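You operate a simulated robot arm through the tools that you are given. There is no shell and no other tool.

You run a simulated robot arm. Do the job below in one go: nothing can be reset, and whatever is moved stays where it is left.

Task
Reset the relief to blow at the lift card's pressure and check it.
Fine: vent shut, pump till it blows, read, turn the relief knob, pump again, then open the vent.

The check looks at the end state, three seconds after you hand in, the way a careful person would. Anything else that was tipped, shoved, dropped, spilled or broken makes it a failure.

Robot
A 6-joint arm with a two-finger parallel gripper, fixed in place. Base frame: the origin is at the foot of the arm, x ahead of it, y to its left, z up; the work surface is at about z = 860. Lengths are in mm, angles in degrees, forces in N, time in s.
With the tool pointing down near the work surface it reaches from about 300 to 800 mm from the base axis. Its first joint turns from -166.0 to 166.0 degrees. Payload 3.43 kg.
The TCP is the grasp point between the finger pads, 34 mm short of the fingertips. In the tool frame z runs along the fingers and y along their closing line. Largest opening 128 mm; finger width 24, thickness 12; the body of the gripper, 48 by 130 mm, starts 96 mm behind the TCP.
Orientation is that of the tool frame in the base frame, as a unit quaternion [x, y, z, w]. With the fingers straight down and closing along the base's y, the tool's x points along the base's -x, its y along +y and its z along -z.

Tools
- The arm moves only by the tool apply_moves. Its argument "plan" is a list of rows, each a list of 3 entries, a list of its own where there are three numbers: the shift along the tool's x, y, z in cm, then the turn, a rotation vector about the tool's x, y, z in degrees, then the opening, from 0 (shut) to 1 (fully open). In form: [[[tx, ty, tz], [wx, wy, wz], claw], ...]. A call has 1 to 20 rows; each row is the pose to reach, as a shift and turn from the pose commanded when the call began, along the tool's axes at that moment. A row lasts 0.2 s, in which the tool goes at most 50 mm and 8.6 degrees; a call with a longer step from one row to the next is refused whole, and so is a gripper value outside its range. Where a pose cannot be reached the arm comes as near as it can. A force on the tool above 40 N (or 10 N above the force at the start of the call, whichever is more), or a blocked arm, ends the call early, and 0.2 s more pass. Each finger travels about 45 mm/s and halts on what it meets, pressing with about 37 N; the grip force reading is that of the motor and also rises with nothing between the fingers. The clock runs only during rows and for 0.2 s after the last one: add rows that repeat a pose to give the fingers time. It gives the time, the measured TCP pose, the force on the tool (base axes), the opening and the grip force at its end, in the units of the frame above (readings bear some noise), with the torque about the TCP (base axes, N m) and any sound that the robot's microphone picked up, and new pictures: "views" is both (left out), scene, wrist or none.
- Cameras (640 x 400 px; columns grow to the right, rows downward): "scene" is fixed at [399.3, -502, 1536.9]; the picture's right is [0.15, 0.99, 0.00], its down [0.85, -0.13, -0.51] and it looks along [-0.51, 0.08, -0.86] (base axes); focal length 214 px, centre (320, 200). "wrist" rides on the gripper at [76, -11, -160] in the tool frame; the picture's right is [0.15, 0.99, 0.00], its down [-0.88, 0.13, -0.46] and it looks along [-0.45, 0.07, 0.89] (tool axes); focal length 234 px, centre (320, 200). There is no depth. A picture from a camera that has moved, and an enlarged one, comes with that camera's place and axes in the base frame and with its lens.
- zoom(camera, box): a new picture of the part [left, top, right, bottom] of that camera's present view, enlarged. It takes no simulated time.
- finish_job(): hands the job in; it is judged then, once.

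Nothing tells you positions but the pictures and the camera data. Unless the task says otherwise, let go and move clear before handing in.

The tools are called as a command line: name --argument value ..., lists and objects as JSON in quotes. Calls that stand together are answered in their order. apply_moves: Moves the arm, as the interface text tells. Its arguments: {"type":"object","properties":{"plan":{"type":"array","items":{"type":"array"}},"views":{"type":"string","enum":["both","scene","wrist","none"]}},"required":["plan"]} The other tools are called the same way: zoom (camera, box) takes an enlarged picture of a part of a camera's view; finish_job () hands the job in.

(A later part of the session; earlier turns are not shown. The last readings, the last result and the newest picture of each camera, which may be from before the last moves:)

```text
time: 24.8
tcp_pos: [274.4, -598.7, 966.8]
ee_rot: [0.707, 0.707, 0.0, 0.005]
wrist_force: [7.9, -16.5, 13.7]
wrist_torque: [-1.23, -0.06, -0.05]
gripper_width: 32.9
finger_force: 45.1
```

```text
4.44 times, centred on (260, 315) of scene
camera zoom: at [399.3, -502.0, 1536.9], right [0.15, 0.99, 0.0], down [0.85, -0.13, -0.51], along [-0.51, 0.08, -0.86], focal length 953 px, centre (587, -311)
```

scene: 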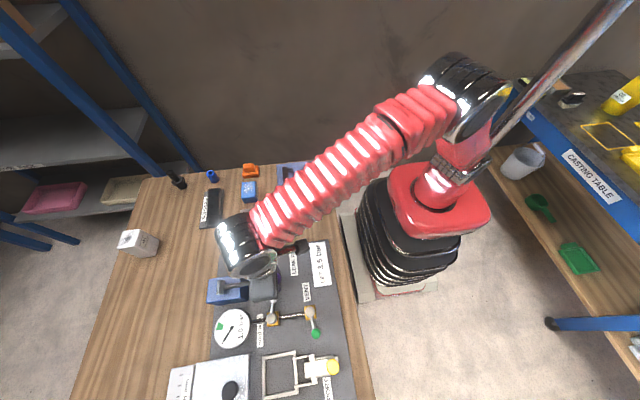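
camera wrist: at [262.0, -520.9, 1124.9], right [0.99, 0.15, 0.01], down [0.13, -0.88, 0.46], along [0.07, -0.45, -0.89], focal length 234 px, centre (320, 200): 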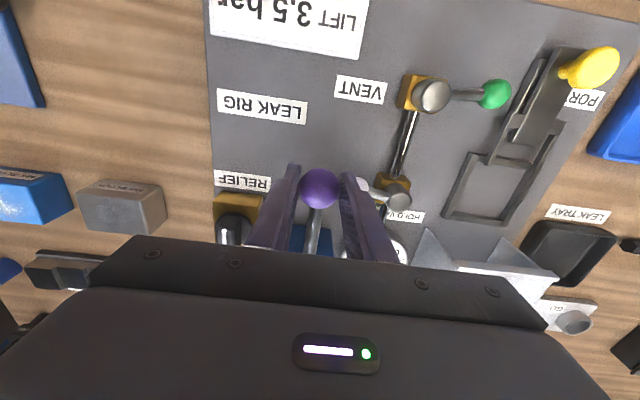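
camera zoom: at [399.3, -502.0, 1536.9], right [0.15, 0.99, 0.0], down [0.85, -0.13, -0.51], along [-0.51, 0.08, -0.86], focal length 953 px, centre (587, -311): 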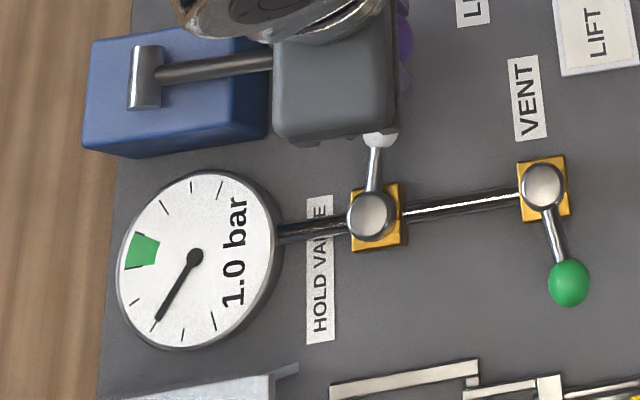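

1.0 bar after the second stroke: +0.5 bar per stroke. I'll continue stroke by stroke.

apply_moves --plan '[[[-0.13, 0, -1.2], [0, 0, 0], 0.1], [[-0.23, 0, -2.4], [0, 0, 0], 0.1], [[-0.38, 0, -3.6], [0, 0, 0], 0.1], [[-0.52, 0, -4.8], [0, 0, 0], 0.1], [[-0.4, 0, -3.6], [0, 0, 0], 0.1], [[-0.28, 0, -2.4], [0, 0, 0], 0.1], [[-0.16, 0, -1.2], [0, 0, 0], 0.1], [[-0.07, 0, 0], [0, 0, 0], 0.1], [[-0.07, 0, 0], [0, 0, 0], 0.1]]' --views "scene"

zoom --camera "scene" --box '[190, 270, 330, 360]'

```text
time: 26.8
tcp_pos: [275.1, -600.2, 967.2]
ee_rot: [0.707, 0.707, 0.001, 0.006]
wrist_force: [12.6, -10.7, 14.1]
wrist_torque: [-1.25, -0.18, -0.05]
gripper_width: 33.1
finger_force: 44.7
```

scene: 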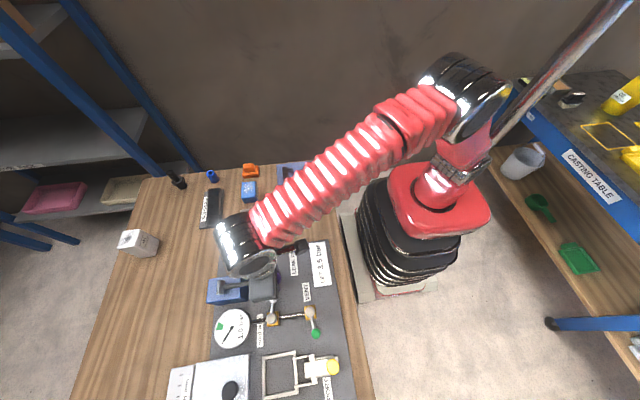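

```text
4.44 times, centred on (260, 315) of scene
camera zoom: at [399.3, -502.0, 1536.9], right [0.15, 0.99, 0.0], down [0.85, -0.13, -0.51], along [-0.51, 0.08, -0.86], focal length 953 px, centre (587, -311)
```

zoom: 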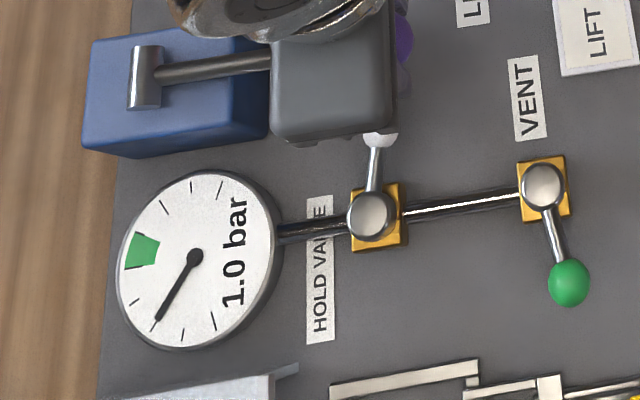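

Still 1.0, likely the stroke stopped just short of its bottom. I'll press 5 mm lower.

apply_moves --plan '[[[0.0, -0.1, 0.3], [0, 0, 0], 0.1], [[0.0, -0.1, 0.6], [0, 0, 0], 0.1], [[0.0, -0.1, 0.6], [0, 0, 0], 0.1]]' --views "scene"

zoom --camera "scene" --box '[190, 270, 330, 360]'

```text
time: 27.6
tcp_pos: [274.4, -599.5, 960.4]
ee_rot: [0.708, 0.706, 0.002, 0.005]
wrist_force: [25.1, -15.9, 13.9]
wrist_torque: [-1.23, -0.34, -0.07]
gripper_width: 33.1
finger_force: 45.7
```

scene: 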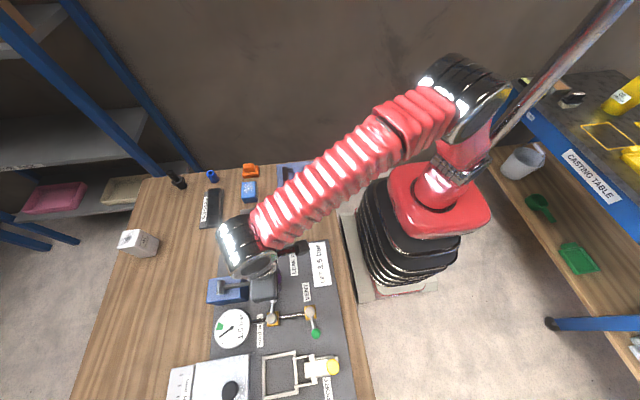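

```text
4.44 times, centred on (260, 315) of scene
camera zoom: at [399.3, -502.0, 1536.9], right [0.15, 0.99, 0.0], down [0.85, -0.13, -0.51], along [-0.51, 0.08, -0.86], focal length 953 px, centre (587, -311)
```

zoom: 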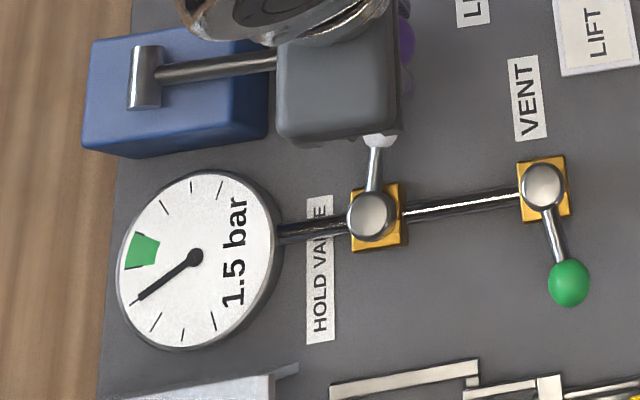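

1.5 bar now; my sideways correction was the wrong way, so I'll recentre and use this slightly lower bottom for further strokes.

apply_moves --plan '[[[-0.15, 0.2, -1.2], [0, 0, 0], 0.1], [[-0.25, 0.2, -2.5], [0, 0, 0], 0.1], [[-0.38, 0.2, -3.8], [0, 0, 0], 0.1], [[-0.52, 0.2, -5.1], [0, 0, 0], 0.1], [[-0.4, 0.2, -3.8], [0, 0, 0], 0.1], [[-0.3, 0.2, -2.5], [0, 0, 0], 0.1], [[-0.2, 0.2, -1.2], [0, 0, 0], 0.1], [[-0.15, 0.2, 0], [0, 0, 0], 0.1], [[-0.15, 0.2, 0], [0, 0, 0], 0.1]]' --views "scene"

zoom --camera "scene" --box '[190, 270, 330, 360]'

```text
time: 29.6
tcp_pos: [275.8, -600.4, 961.0]
ee_rot: [0.706, 0.708, 0.001, 0.004]
wrist_force: [-6.5, -2.5, 13.9]
wrist_torque: [-1.25, 0.07, 0.02]
gripper_width: 32.7
finger_force: 45.2
```

scene: 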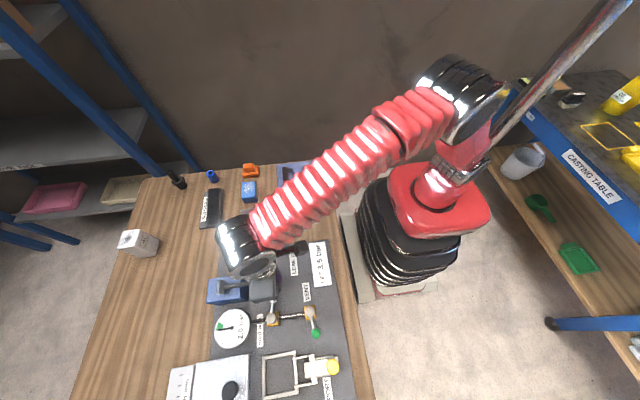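

```text
4.44 times, centred on (260, 315) of scene
camera zoom: at [399.3, -502.0, 1536.9], right [0.15, 0.99, 0.0], down [0.85, -0.13, -0.51], along [-0.51, 0.08, -0.86], focal length 953 px, centre (587, -311)
```

zoom: 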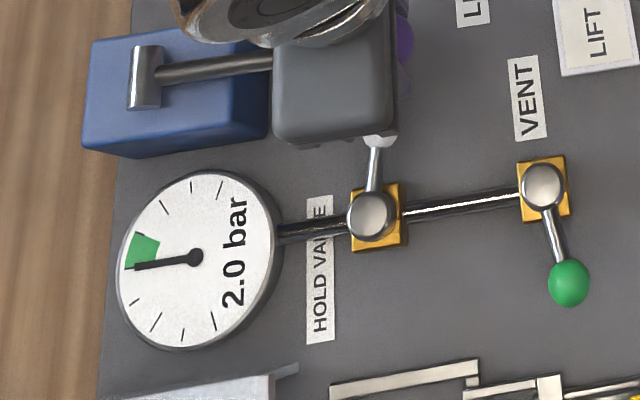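

2.0 bar, forces well balanced. Next stroke.

apply_moves --plan '[[[-0.05, -0.03, -1.2], [0, 0, 0], 0.1], [[-0.13, -0.03, -2.5], [0, 0, 0], 0.1], [[-0.25, -0.03, -3.8], [0, 0, 0], 0.1], [[-0.38, -0.03, -5.1], [0, 0, 0], 0.1], [[-0.25, -0.03, -3.8], [0, 0, 0], 0.1], [[-0.15, -0.03, -2.5], [0, 0, 0], 0.1], [[-0.07, -0.03, -1.2], [0, 0, 0], 0.1], [[-0.02, -0.03, 0], [0, 0, 0], 0.1], [[-0.02, -0.03, 0], [0, 0, 0], 0.1]]' --views "scene"

zoom --camera "scene" --box '[190, 270, 330, 360]'

```text
time: 31.6
tcp_pos: [275.2, -601.1, 960.7]
ee_rot: [0.707, 0.707, 0.001, 0.004]
wrist_force: [-5.3, 0.5, 13.5]
wrist_torque: [-1.22, -0.04, 0.0]
gripper_width: 32.9
finger_force: 45.4
```

scene: 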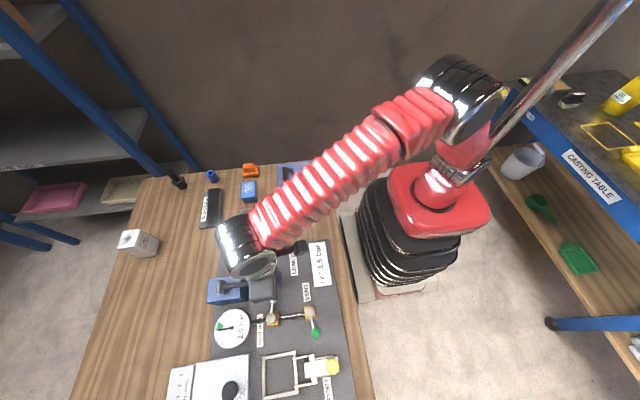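

```text
4.44 times, centred on (260, 315) of scene
camera zoom: at [399.3, -502.0, 1536.9], right [0.15, 0.99, 0.0], down [0.85, -0.13, -0.51], along [-0.51, 0.08, -0.86], focal length 953 px, centre (587, -311)
```

zoom: 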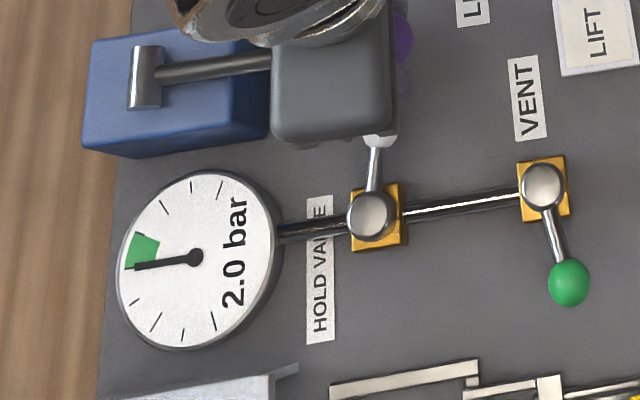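

Still 2.0 – the stroke may have fallen just short again. Let me look at the grip and the lever before pressing further.

zoom --camera "wrist" --box '[220, 120, 420, 260]'

apply_moves --plan '[[[0.0, 0.0, 0.25], [0, 0, 0], 0.1], [[0.0, 0.0, 0.5], [0, 0, 0], 0.1], [[0.0, 0.0, 0.5], [0, 0, 0], 0.1]]' --views "scene"

zoom --camera "scene" --box '[190, 270, 330, 360]'

```text
2.86 times, centred on (320, 190) of wrist
camera zoom: at [261.8, -523.2, 1119.6], right [0.99, 0.15, 0.01], down [0.13, -0.88, 0.46], along [0.07, -0.46, -0.89], focal length 669 px, centre (320, 229)
```

zoom: 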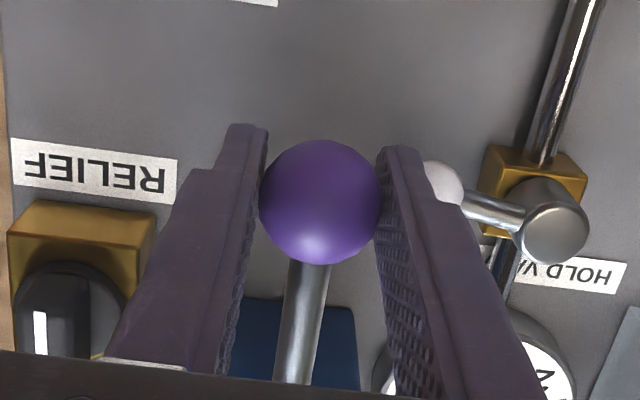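

```text
time: 32.4
tcp_pos: [275.7, -600.9, 955.3]
ee_rot: [0.708, 0.707, 0.002, 0.004]
wrist_force: [-2.1, -10.7, 14.0]
wrist_torque: [-1.17, -0.02, -0.02]
gripper_width: 33.0
finger_force: 44.7
```

scene: 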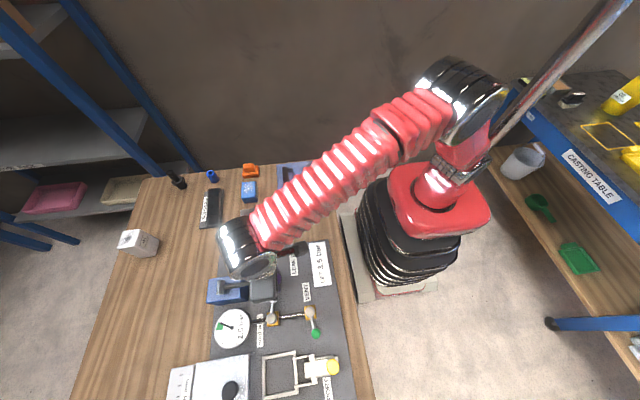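

```text
4.44 times, centred on (260, 315) of scene
camera zoom: at [399.3, -502.0, 1536.9], right [0.15, 0.99, 0.0], down [0.85, -0.13, -0.51], along [-0.51, 0.08, -0.86], focal length 953 px, centre (587, -311)
```

zoom: 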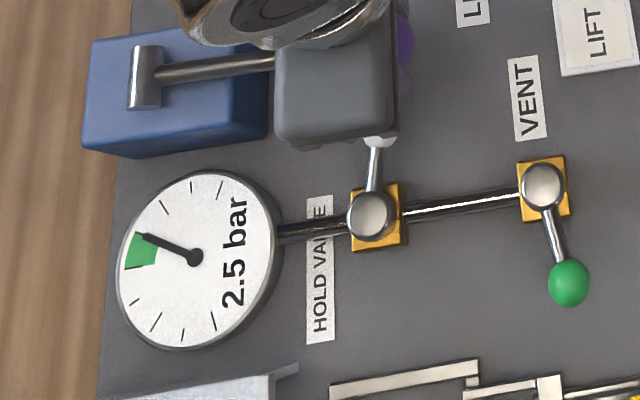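

2.5 bar now. The ball is slipping up through the fingers each stroke; let me check where it sits.

zoom --camera "wrist" --box '[220, 120, 420, 260]'

zoom --camera "scene" --box '[200, 260, 300, 320]'

```text
2.86 times, centred on (320, 190) of wrist
camera zoom: at [261.9, -523.2, 1114.1], right [0.99, 0.15, 0.01], down [0.13, -0.88, 0.46], along [0.07, -0.45, -0.89], focal length 669 px, centre (320, 229)
```

zoom: 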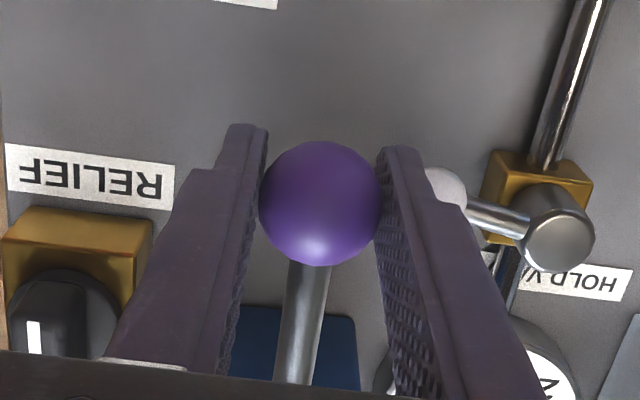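

```text
6.40 times, centred on (250, 290) of scene
camera zoom: at [399.3, -502.0, 1536.9], right [0.15, 0.99, 0.0], down [0.85, -0.13, -0.51], along [-0.51, 0.08, -0.86], focal length 1373 px, centre (768, -376)
```

zoom: 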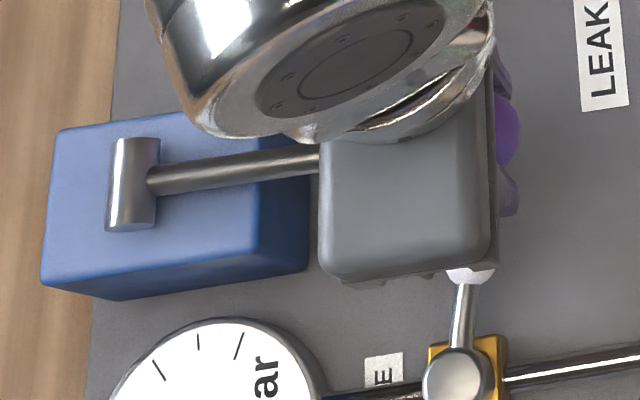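

The ball sits ~5 mm below the TCP and the lever is about horizontal. The grip twists against the ball, so from now on I'll pitch the tool with the lever (rigid motion about its pivot). Up-stroke first.

apply_moves --plan '[[[-0.13, 0, -1.41], [0, 6, 0], 0.1], [[-0.41, 0, -2.8], [0, 12, 0], 0.1], [[-0.83, 0, -4.14], [0, 18, 0], 0.1], [[-0.83, 0, -4.14], [0, 18, 0], 0.1]]' --views "both"

zoom --camera "wrist" --box '[220, 120, 420, 260]'

zoom --camera "scene" --box '[190, 270, 330, 360]'

```text
time: 33.4
tcp_pos: [274.7, -605.4, 995.4]
ee_rot: [0.697, 0.699, 0.114, -0.111]
wrist_force: [-7.5, 25.3, 2.6]
wrist_torque: [0.78, 0.04, -0.01]
gripper_width: 33.1
finger_force: 45.2
camera wrist: at [262.1, -583.2, 1170.7], right [0.99, 0.14, 0.05], down [0.13, -0.98, 0.16], along [0.07, -0.15, -0.99], focal length 234 px, centre (320, 200)
```

scene: 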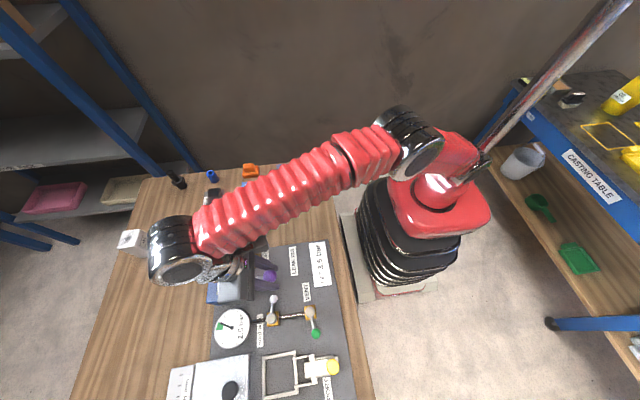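
wrist: 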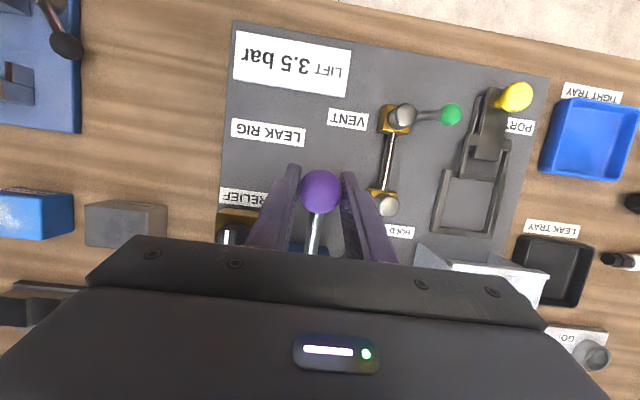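

```text
2.86 times, centred on (320, 190) of wrist
camera zoom: at [262.1, -583.2, 1170.7], right [0.99, 0.14, 0.05], down [0.13, -0.98, 0.16], along [0.07, -0.15, -0.99], focal length 669 px, centre (320, 229)
```

zoom: 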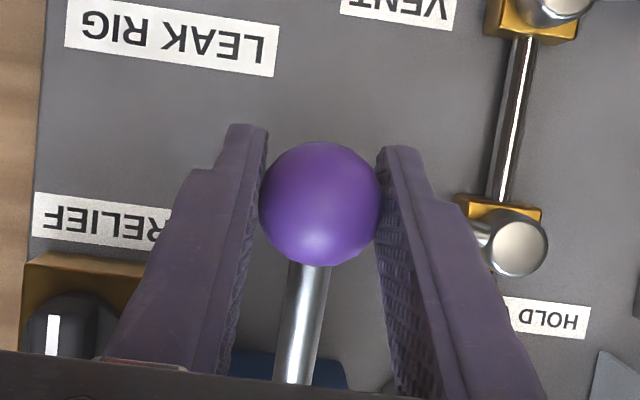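

```text
4.44 times, centred on (260, 315) of scene
camera zoom: at [399.3, -502.0, 1536.9], right [0.15, 0.99, 0.0], down [0.85, -0.13, -0.51], along [-0.51, 0.08, -0.86], focal length 953 px, centre (587, -311)
```

zoom: 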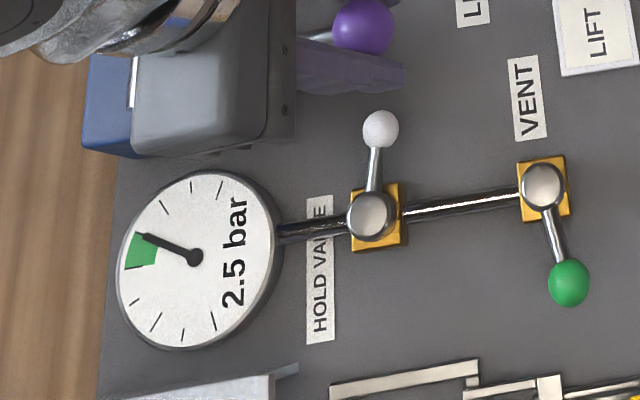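

Rigid pitch works, ball hasn't slipped. Now the matching down-stroke.

apply_moves --plan '[[[0.12, 0, 1.45], [0, -6, 0], 0.1], [[-0.14, 0, 2.83], [0, -12, 0], 0.1], [[-0.49, 0, 4.19], [0, -18, 0], 0.1], [[-0.6, 0, 4.54], [0, -19.5, 0], 0.1], [[-0.6, 0, 4.54], [0, -19.5, 0], 0.1]]' --views "scene"

zoom --camera "scene" --box '[190, 270, 330, 360]'

zoom --camera "wrist" --box '[220, 120, 420, 260]'

```text
time: 34.6
tcp_pos: [275.5, -600.7, 952.3]
ee_rot: [0.707, 0.707, -0.008, 0.014]
wrist_force: [-9.0, -10.9, 2.2]
wrist_torque: [0.43, 0.1, 0.04]
gripper_width: 32.9
finger_force: 45.2
```

scene: 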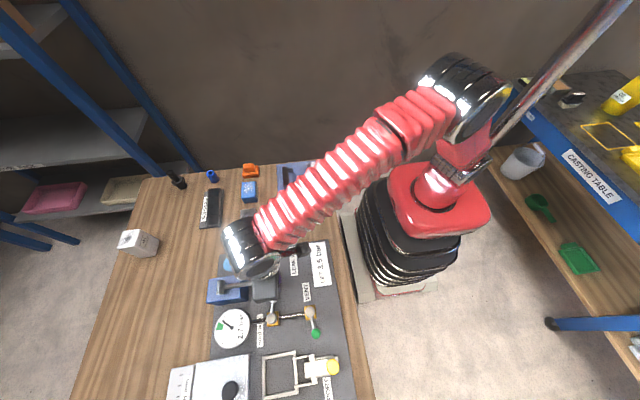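

```text
4.44 times, centred on (260, 315) of scene
camera zoom: at [399.3, -502.0, 1536.9], right [0.15, 0.99, 0.0], down [0.85, -0.13, -0.51], along [-0.51, 0.08, -0.86], focal length 953 px, centre (587, -311)
```

zoom: 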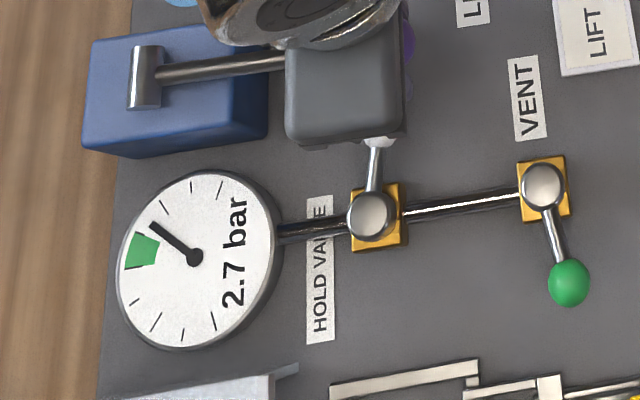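

```text
2.86 times, centred on (320, 190) of wrist
camera zoom: at [262.0, -519.1, 1108.3], right [0.99, 0.15, 0.0], down [0.13, -0.87, 0.48], along [0.07, -0.48, -0.88], focal length 669 px, centre (320, 229)
```

zoom: 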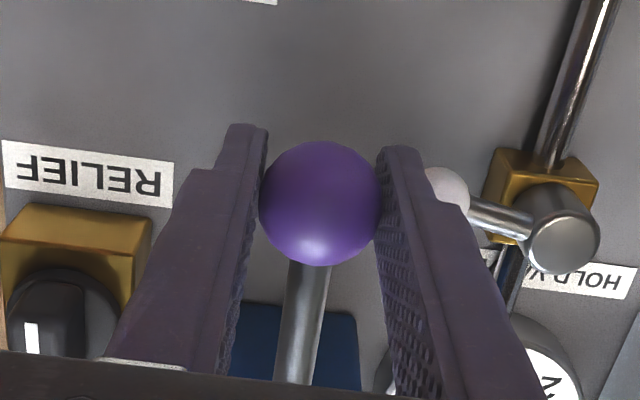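

The gauge now reads 2.7 bar and there's a light-blue patch near the relief body — possibly it's blowing. Let me look.

zoom --camera "scene" --box '[200, 230, 280, 285]'

zoom --camera "wrist" --box '[150, 150, 320, 260]'

```text
7.27 times, centred on (240, 258) of scene
camera zoom: at [399.3, -502.0, 1536.9], right [0.15, 0.99, 0.0], down [0.85, -0.13, -0.51], along [-0.51, 0.08, -0.86], focal length 1560 px, centre (902, -218)
```

zoom: 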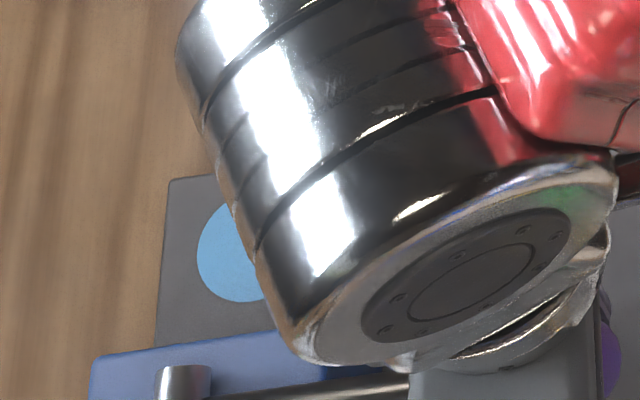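

```text
3.64 times, centred on (235, 205) of wrist
camera zoom: at [262.0, -519.1, 1108.3], right [0.99, 0.15, 0.0], down [0.13, -0.87, 0.48], along [0.07, -0.48, -0.88], focal length 852 px, centre (629, 182)
```

zoom: 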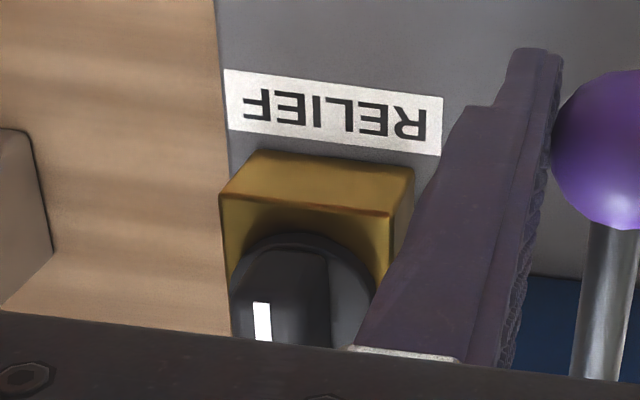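

A light-blue puff at the relief port: it is blowing at 2.7 bar, so the current setting is about 2.7. I'll raise the lever slightly (to keep the fingertips clear of the hold handle), release and rise, then check the gauge again.

apply_moves --plan '[[[0, 0, -0.8], [0, 1.5, 0], 0.1], [[-0.05, 0, -1.6], [0, 1.5, 0], 0.1], [[-0.05, 0, -1.6], [0, 1.5, 0], 0.32], [[-0.05, 0, -1.6], [0, 1.5, 0], 0.35], [[-0.05, 0, -3], [0, 1.5, 0], 0.35], [[-0.05, 0, -6.5], [0, 1.5, 0], 0.35], [[-0.05, 0, -10.5], [0, 1.5, 0], 0.35], [[-0.05, 0, -14.5], [0, 1.5, 0], 0.35], [[-0.05, 0, -14.5], [0, 1.5, 0], 0.35]]' --views "both"

zoom --camera "scene" --box '[190, 270, 330, 360]'

zoom --camera "wrist" --box '[220, 120, 420, 260]'

```text
time: 36.6
tcp_pos: [274.4, -597.2, 1095.6]
ee_rot: [0.707, 0.707, 0.002, 0.002]
wrist_force: [0.1, 0.2, 0.1]
wrist_torque: [0.0, -0.01, 0.02]
gripper_width: 44.8
finger_force: 0.2
camera wrist: at [261.4, -520.0, 1255.0], right [0.99, 0.15, 0.01], down [0.13, -0.88, 0.46], along [0.07, -0.45, -0.89], focal length 234 px, centre (320, 200)
```

scene: 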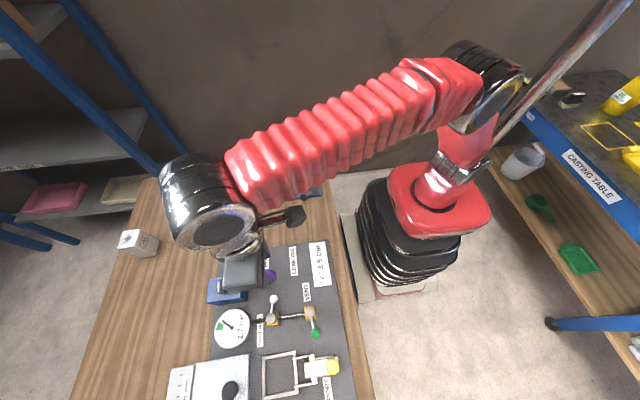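
wrist: 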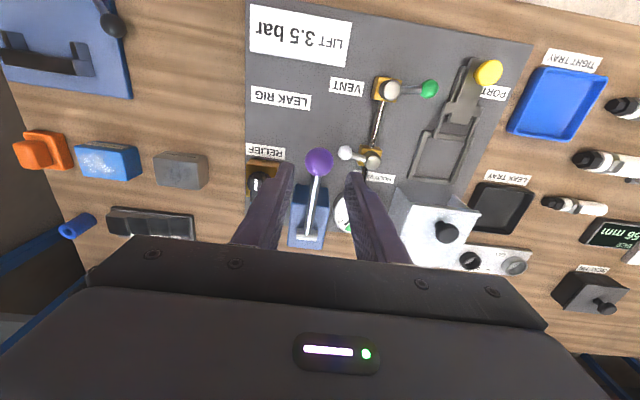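

```text
4.44 times, centred on (260, 315) of scene
camera zoom: at [399.3, -502.0, 1536.9], right [0.15, 0.99, 0.0], down [0.85, -0.13, -0.51], along [-0.51, 0.08, -0.86], focal length 953 px, centre (587, -311)
```

zoom: 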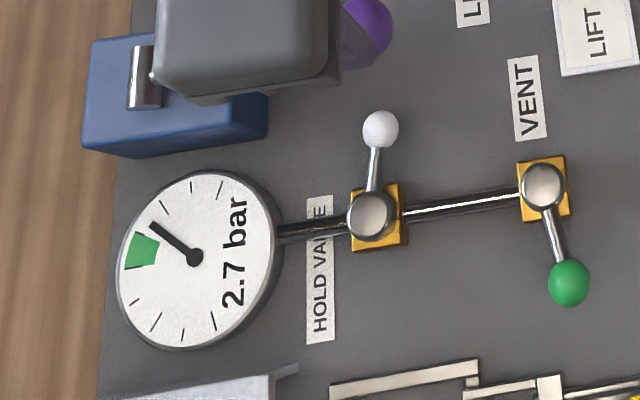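

```text
2.86 times, centred on (320, 190) of wrist
camera zoom: at [261.4, -520.0, 1255.0], right [0.99, 0.15, 0.01], down [0.13, -0.88, 0.46], along [0.07, -0.45, -0.89], focal length 669 px, centre (320, 229)
```

zoom: 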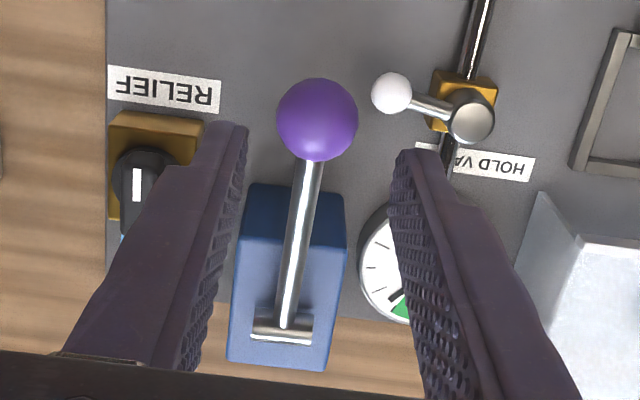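

The gauge holds 2.7 bar and the lever springs back up by itself, so later I can simply press the ball from above. Now I'll move over the relief knob near (190,-688) and look at it closely.

apply_moves --plan '[[[-2.3, -2.1, 0], [0, 0, 0], 0.4], [[-4.6, -4.2, 0], [0, 0, 0], 0.4], [[-6.9, -6.3, 0], [0, 0, 0], 0.4], [[-9.1, -8.4, 0], [0, 0, 0], 0.4], [[-9.1, -8.4, 0], [0, 0, 0], 0.4]]' --views "both"

zoom --camera "wrist" --box '[220, 80, 420, 220]'

zoom --camera "scene" --box '[190, 230, 330, 350]'

```text
time: 37.8
tcp_pos: [189.4, -688.3, 1096.3]
ee_rot: [0.707, 0.707, 0.002, 0.003]
wrist_force: [-0.6, 0.6, -0.1]
wrist_torque: [0.02, 0.0, 0.03]
gripper_width: 51.4
finger_force: 0.1
camera wrist: at [177.2, -610.6, 1254.7], right [0.99, 0.15, 0.01], down [0.13, -0.88, 0.46], along [0.07, -0.45, -0.89], focal length 234 px, centre (320, 200)
```

scene: 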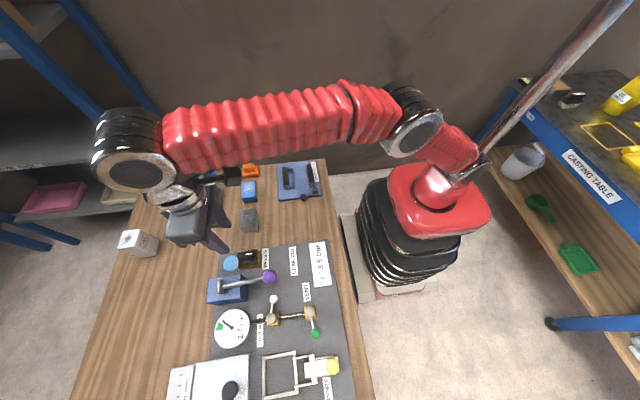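
wrist: 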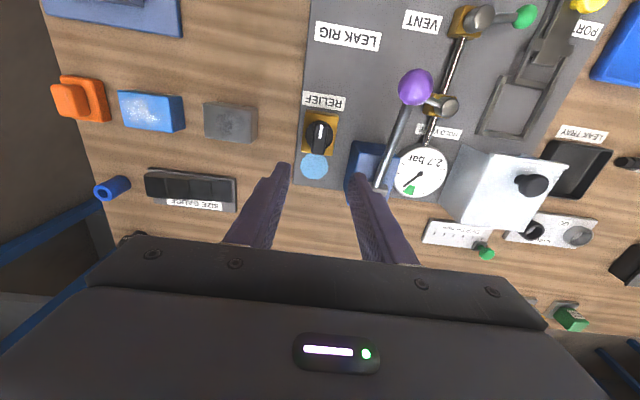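

```text
2.86 times, centred on (320, 150) of wrist
camera zoom: at [177.2, -610.6, 1254.7], right [0.99, 0.15, 0.01], down [0.13, -0.88, 0.46], along [0.07, -0.45, -0.89], focal length 669 px, centre (320, 343)
```

zoom: 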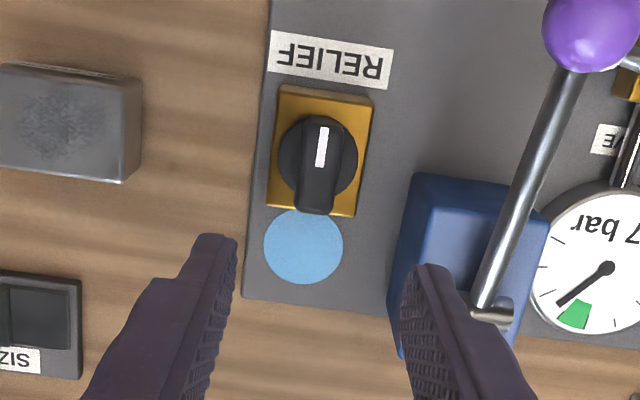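

```text
3.33 times, centred on (260, 290) of scene
camera zoom: at [399.3, -502.0, 1536.9], right [0.15, 0.99, 0.0], down [0.85, -0.13, -0.51], along [-0.51, 0.08, -0.86], focal length 715 px, centre (520, -100)
```

zoom: 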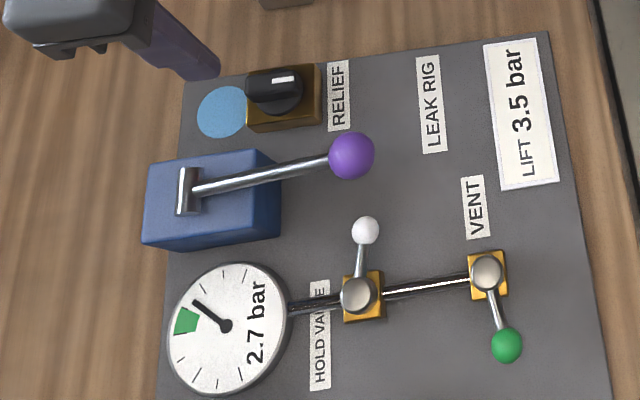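

The puddle confirms the relief blew at 2.7 bar. I'll descend over the knob for a closer view of its height and bar.

apply_moves --plan '[[[0.2, -0.05, 3], [0, 0, 0], 0.4], [[0.4, -0.1, 6], [0, 0, 0], 0.4], [[0.4, -0.1, 8.5], [0, 0, 0], 0.4], [[0.4, -0.1, 8.5], [0, 0, 0], 0.4]]' --views "both"

zoom --camera "wrist" --box '[240, 120, 400, 230]'

zoom --camera "scene" --box '[200, 230, 290, 290]'

```text
time: 38.8
tcp_pos: [190.0, -684.0, 1008.8]
ee_rot: [0.707, 0.707, 0.001, 0.004]
wrist_force: [0.7, 0.3, 0.5]
wrist_torque: [0.0, 0.04, 0.04]
gripper_width: 51.5
finger_force: 0.0
camera wrist: at [177.0, -607.1, 1168.9], right [0.99, 0.15, 0.01], down [0.13, -0.88, 0.46], along [0.07, -0.45, -0.89], focal length 234 px, centre (320, 200)
```

scene: 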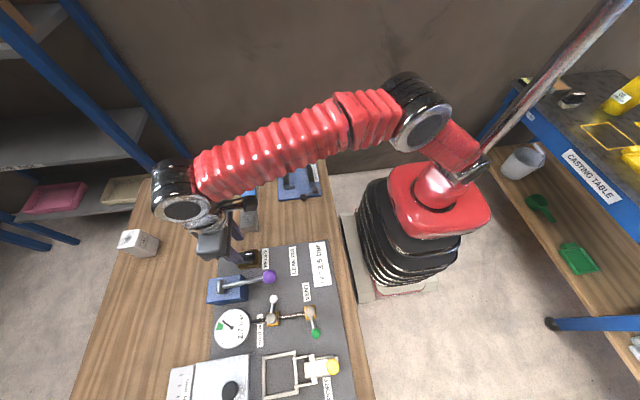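
wrist: 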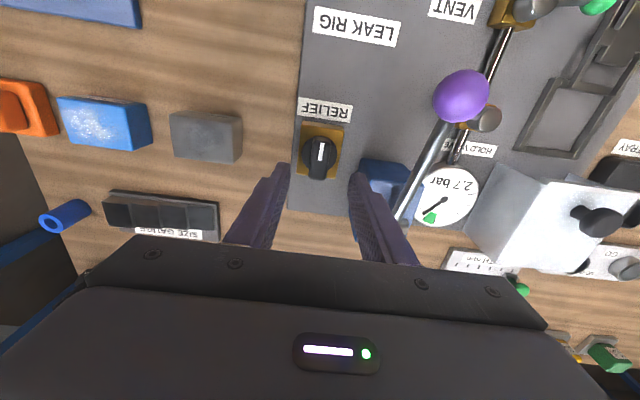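

```text
3.64 times, centred on (320, 175) of wrist
camera zoom: at [177.0, -607.1, 1168.9], right [0.99, 0.15, 0.01], down [0.13, -0.88, 0.46], along [0.07, -0.45, -0.89], focal length 852 px, centre (320, 291)
```

zoom: 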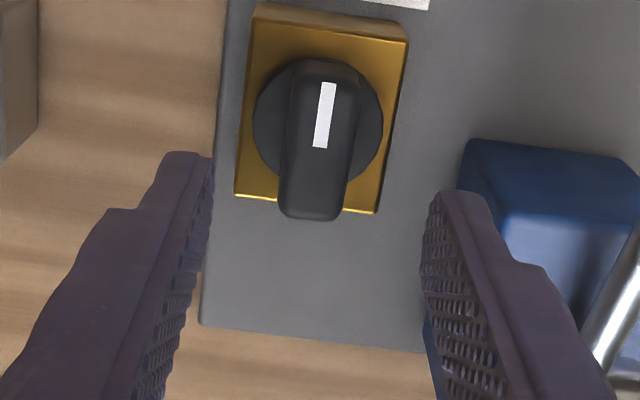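

```text
6.67 times, centred on (245, 260) of scene
camera zoom: at [399.3, -502.0, 1536.9], right [0.15, 0.99, 0.0], down [0.85, -0.13, -0.51], along [-0.51, 0.08, -0.86], focal length 1430 px, centre (820, -200)
```

zoom: 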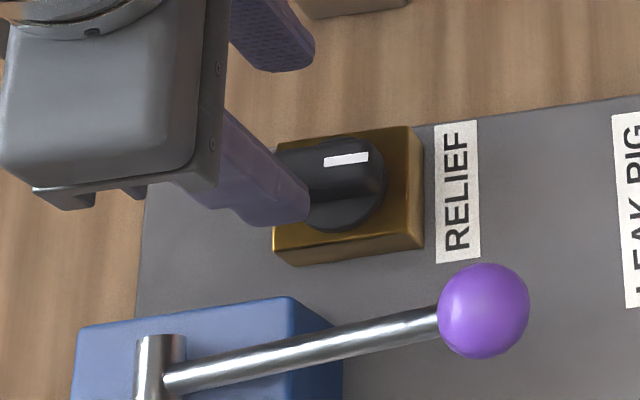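

The spray puddle has already gone. The knob bar top is near z≈929, axis near (188.5,-679). I'll descend to just above it and check alignment.

apply_moves --plan '[[[0.25, -0.1, 1.3], [0, 0, 0], 0.33], [[0.45, -0.15, 2.6], [0, 0, 0], 0.33], [[0.45, -0.15, 3.7], [0, 0, 0], 0.33], [[0.45, -0.15, 3.7], [0, 0, 0], 0.33]]' --views "both"

zoom --camera "wrist" --box '[240, 120, 400, 230]'

zoom --camera "scene" --box '[200, 230, 290, 290]'

```text
time: 39.8
tcp_pos: [189.0, -679.0, 972.9]
ee_rot: [0.707, 0.707, 0.0, 0.003]
wrist_force: [0.2, -0.2, -0.3]
wrist_torque: [0.03, -0.01, 0.02]
gripper_width: 42.1
finger_force: 0.1
camera wrist: at [175.6, -602.3, 1132.2], right [0.99, 0.15, 0.01], down [0.13, -0.88, 0.46], along [0.07, -0.45, -0.89], focal length 234 px, centre (320, 200)
```

scene: 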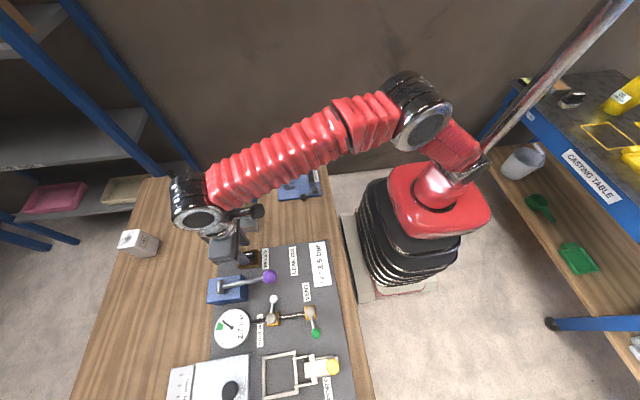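
wrist: 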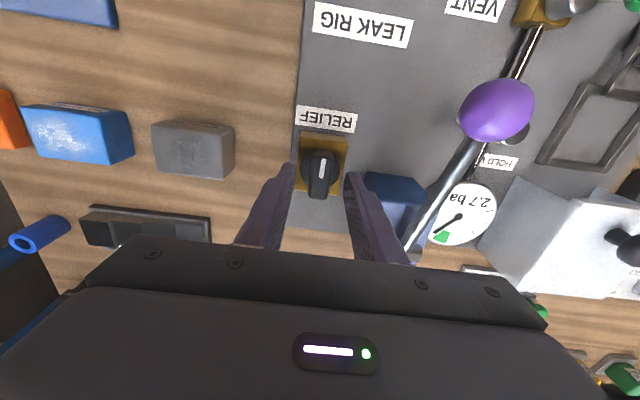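

```text
3.64 times, centred on (320, 175) of wrist
camera zoom: at [175.6, -602.3, 1132.2], right [0.99, 0.15, 0.01], down [0.13, -0.88, 0.46], along [0.07, -0.45, -0.89], focal length 852 px, centre (320, 291)
```

zoom: 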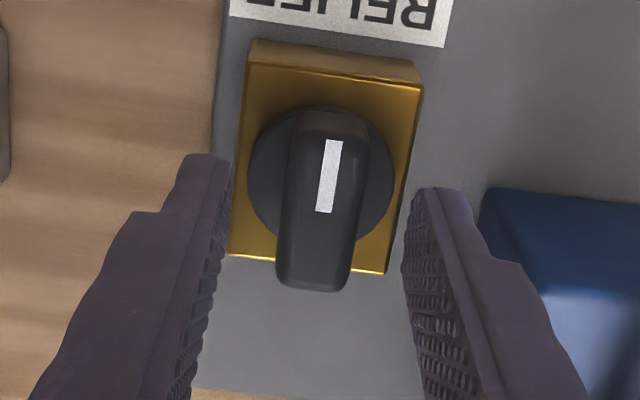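

```text
6.67 times, centred on (245, 260) of scene
camera zoom: at [399.3, -502.0, 1536.9], right [0.15, 0.99, 0.0], down [0.85, -0.13, -0.51], along [-0.51, 0.08, -0.86], focal length 1430 px, centre (820, -200)
```

zoom: 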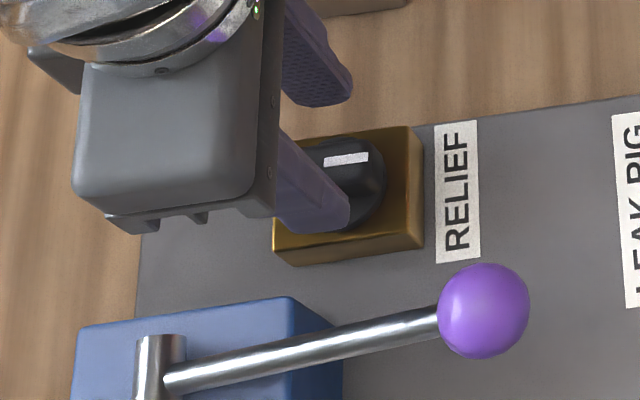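

Alignment is within ~2 mm. I'll correct slightly, descend so the tips flank the bar, and close on it.

apply_moves --plan '[[[-0.17, 0.1, 0.7], [0, 0, 0], 0.33], [[-0.17, 0.1, 1.4], [0, 0, 0], 0.33], [[-0.17, 0.1, 2.1], [0, 0, 0], 0.33], [[-0.17, 0.1, 2.1], [0, 0, 0], 0.33]]' --views "wrist"

zoom --camera "wrist" --box '[240, 120, 400, 230]'

zoom --camera "scene" --box '[200, 230, 290, 290]'

```text
time: 40.8
tcp_pos: [190.1, -681.3, 951.4]
ee_rot: [0.707, 0.707, 0.002, 0.003]
wrist_force: [-0.5, 0.0, 0.1]
wrist_torque: [-0.01, 0.02, 0.0]
gripper_width: 42.2
finger_force: 0.0
camera wrist: at [177.1, -603.9, 1111.0], right [0.99, 0.15, 0.01], down [0.13, -0.88, 0.46], along [0.07, -0.45, -0.89], focal length 234 px, centre (320, 200)
```

wrist: 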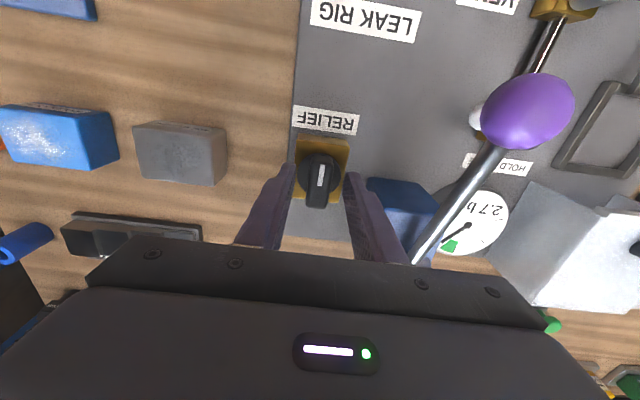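

```text
3.64 times, centred on (320, 175) of wrist
camera zoom: at [177.1, -603.9, 1111.0], right [0.99, 0.15, 0.01], down [0.13, -0.88, 0.46], along [0.07, -0.45, -0.89], focal length 852 px, centre (320, 291)
```

zoom: 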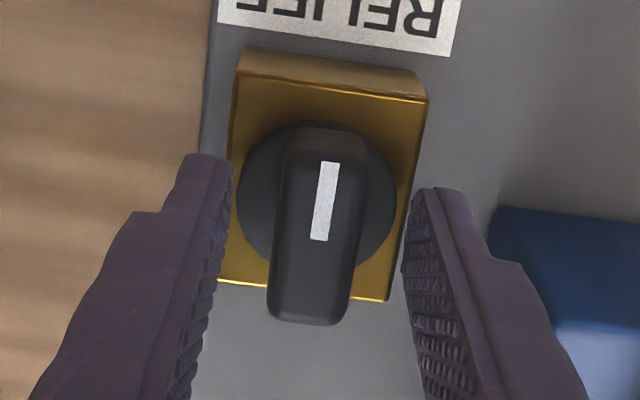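

```text
6.67 times, centred on (245, 260) of scene
camera zoom: at [399.3, -502.0, 1536.9], right [0.15, 0.99, 0.0], down [0.85, -0.13, -0.51], along [-0.51, 0.08, -0.86], focal length 1430 px, centre (820, -200)
```

zoom: 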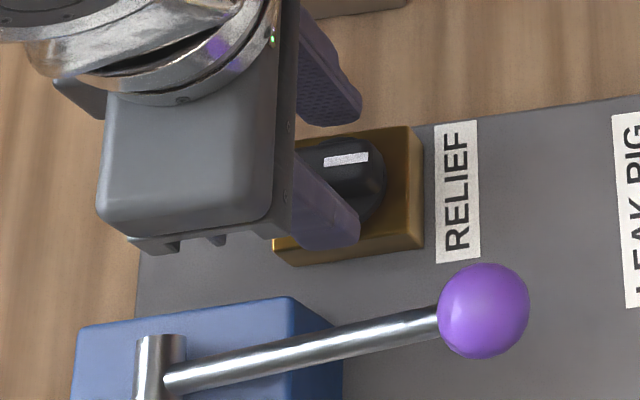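

Well aligned. Closing on the knob bar.

apply_moves --plan '[[[0, 0, 0], [0, 0, 0], 0.1], [[0, 0, 0], [0, 0, 0], 0.05], [[0, 0, 0], [0, 0, 0], 0.05], [[0, 0, 0], [0, 0, 0], 0.05]]' --views "wrist"

zoom --camera "wrist" --box '[240, 120, 400, 230]'

```text
time: 41.8
tcp_pos: [189.1, -680.5, 951.9]
ee_rot: [0.707, 0.707, 0.002, 0.004]
wrist_force: [-1.2, 0.9, 0.3]
wrist_torque: [-0.06, 0.65, 0.04]
gripper_width: 20.0
finger_force: 44.5
camera wrist: at [176.9, -603.9, 1111.0], right [0.99, 0.15, 0.01], down [0.13, -0.88, 0.46], along [0.07, -0.45, -0.89], focal length 234 px, centre (320, 200)
```

wrist: 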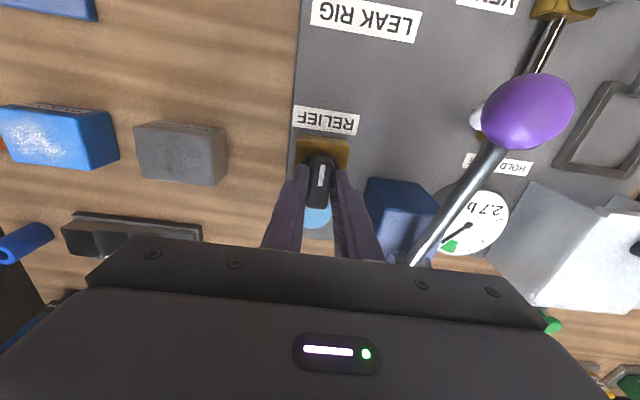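

```text
3.64 times, centred on (320, 175) of wrist
camera zoom: at [176.9, -603.9, 1111.0], right [0.99, 0.15, 0.01], down [0.13, -0.88, 0.46], along [0.07, -0.45, -0.89], focal length 852 px, centre (320, 291)
```

zoom: 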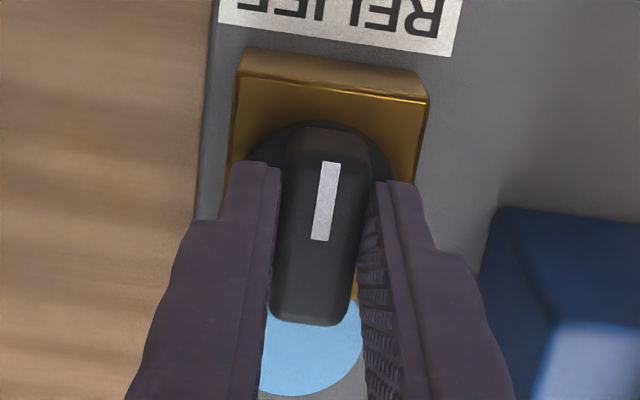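

Gripped; the squeeze nudged the knob a hair and it spat slightly. Now I'll turn it 16° clockwise as a test.

apply_moves --plan '[[[0, 0, 0], [0, 0, 5.5], 0.05], [[0, 0, 0], [0, 0, 11], 0.05], [[0, 0, 0], [0, 0, 16], 0.05], [[0, 0, 0], [0, 0, 16], 0.05]]' --views "both"

zoom --camera "wrist" --box '[240, 120, 400, 230]'

zoom --camera "scene" --box '[190, 270, 330, 360]'

```text
time: 42.8
tcp_pos: [191.1, -681.3, 952.7]
ee_rot: [0.798, 0.602, 0.001, 0.003]
wrist_force: [7.6, -4.6, -4.7]
wrist_torque: [-1.07, 0.72, 0.0]
gripper_width: 20.0
finger_force: 45.3
camera wrist: at [199.1, -603.8, 1111.2], right [0.99, -0.13, 0.01], down [-0.12, -0.88, 0.46], along [-0.05, -0.45, -0.89], focal length 234 px, centre (320, 200)
```

scene: 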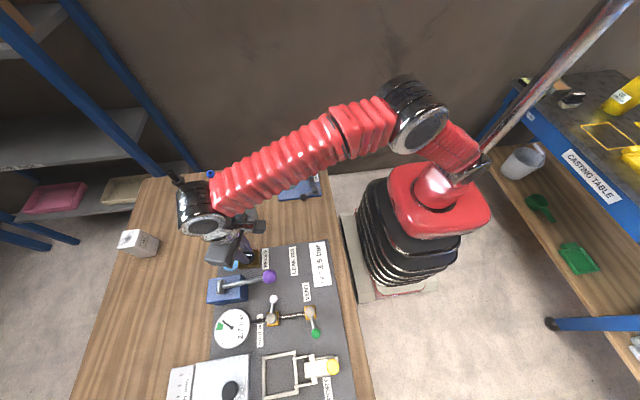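
wrist: 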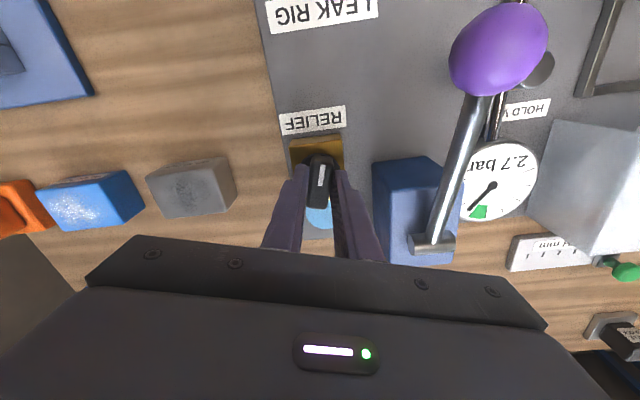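

```text
3.64 times, centred on (320, 175) of wrist
camera zoom: at [199.1, -603.8, 1111.2], right [0.99, -0.13, 0.01], down [-0.12, -0.88, 0.46], along [-0.05, -0.45, -0.89], focal length 852 px, centre (320, 291)
```

zoom: 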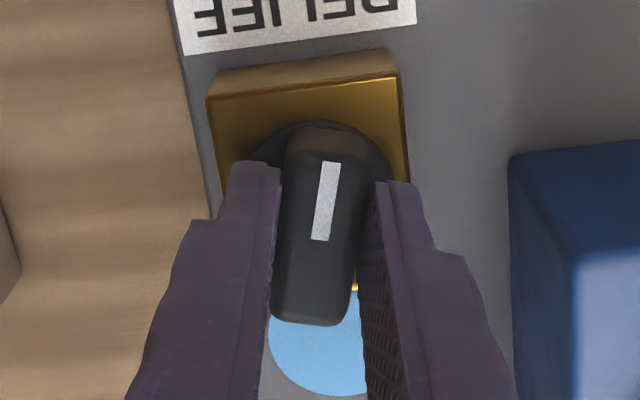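

```text
4.44 times, centred on (260, 315) of scene
camera zoom: at [399.3, -502.0, 1536.9], right [0.15, 0.99, 0.0], down [0.85, -0.13, -0.51], along [-0.51, 0.08, -0.86], focal length 953 px, centre (587, -311)
```

zoom: 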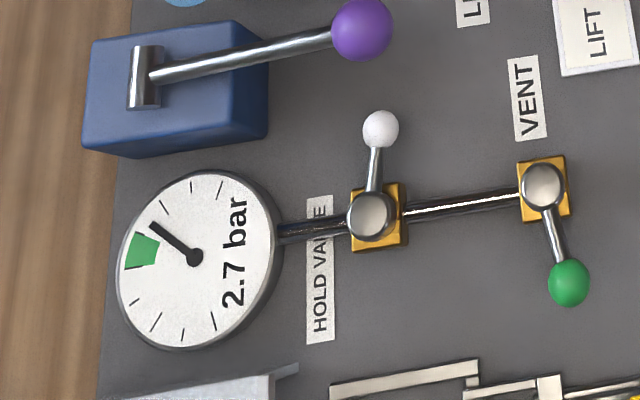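

The knob followed the fingers, and pressure hasn't dropped, so clockwise isn't lowering it. I'll go on to about 30° total before testing by pumping.

apply_moves --plan '[[[0, 0, 0], [0, 0, 5], 0.05], [[0, 0, 0], [0, 0, 10], 0.05], [[0, 0, 0], [0, 0, 14], 0.05], [[0, 0, 0], [0, 0, 14], 0.05]]' --views "both"

zoom --camera "wrist" --box '[240, 120, 400, 230]'

```text
time: 43.8
tcp_pos: [191.0, -681.1, 952.5]
ee_rot: [0.866, 0.5, 0.002, 0.003]
wrist_force: [20.8, -19.9, -10.4]
wrist_torque: [-0.92, 0.39, 0.1]
gripper_width: 19.9
finger_force: 44.5
camera wrist: at [218.0, -608.6, 1111.3], right [0.93, -0.37, 0.01], down [-0.33, -0.83, 0.46], along [-0.16, -0.43, -0.89], focal length 234 px, centre (320, 200)
```

scene: 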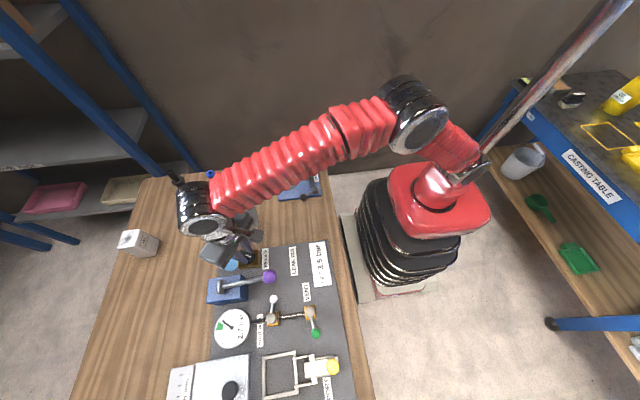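
wrist: 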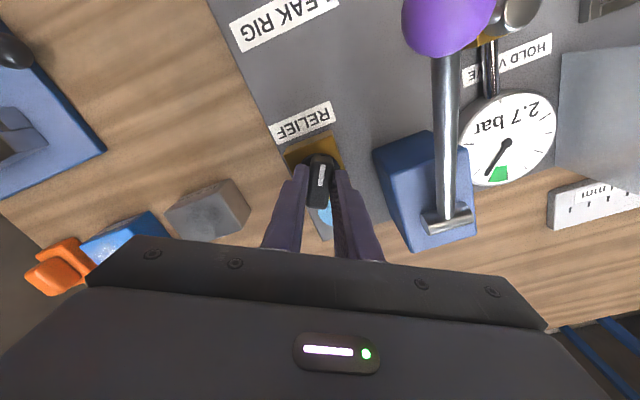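

```text
3.64 times, centred on (320, 175) of wrist
camera zoom: at [218.0, -608.6, 1111.3], right [0.93, -0.37, 0.01], down [-0.33, -0.83, 0.46], along [-0.16, -0.43, -0.89], focal length 852 px, centre (320, 291)
```

zoom: 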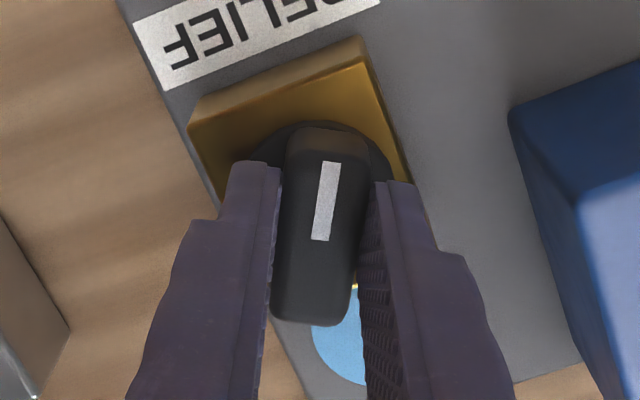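

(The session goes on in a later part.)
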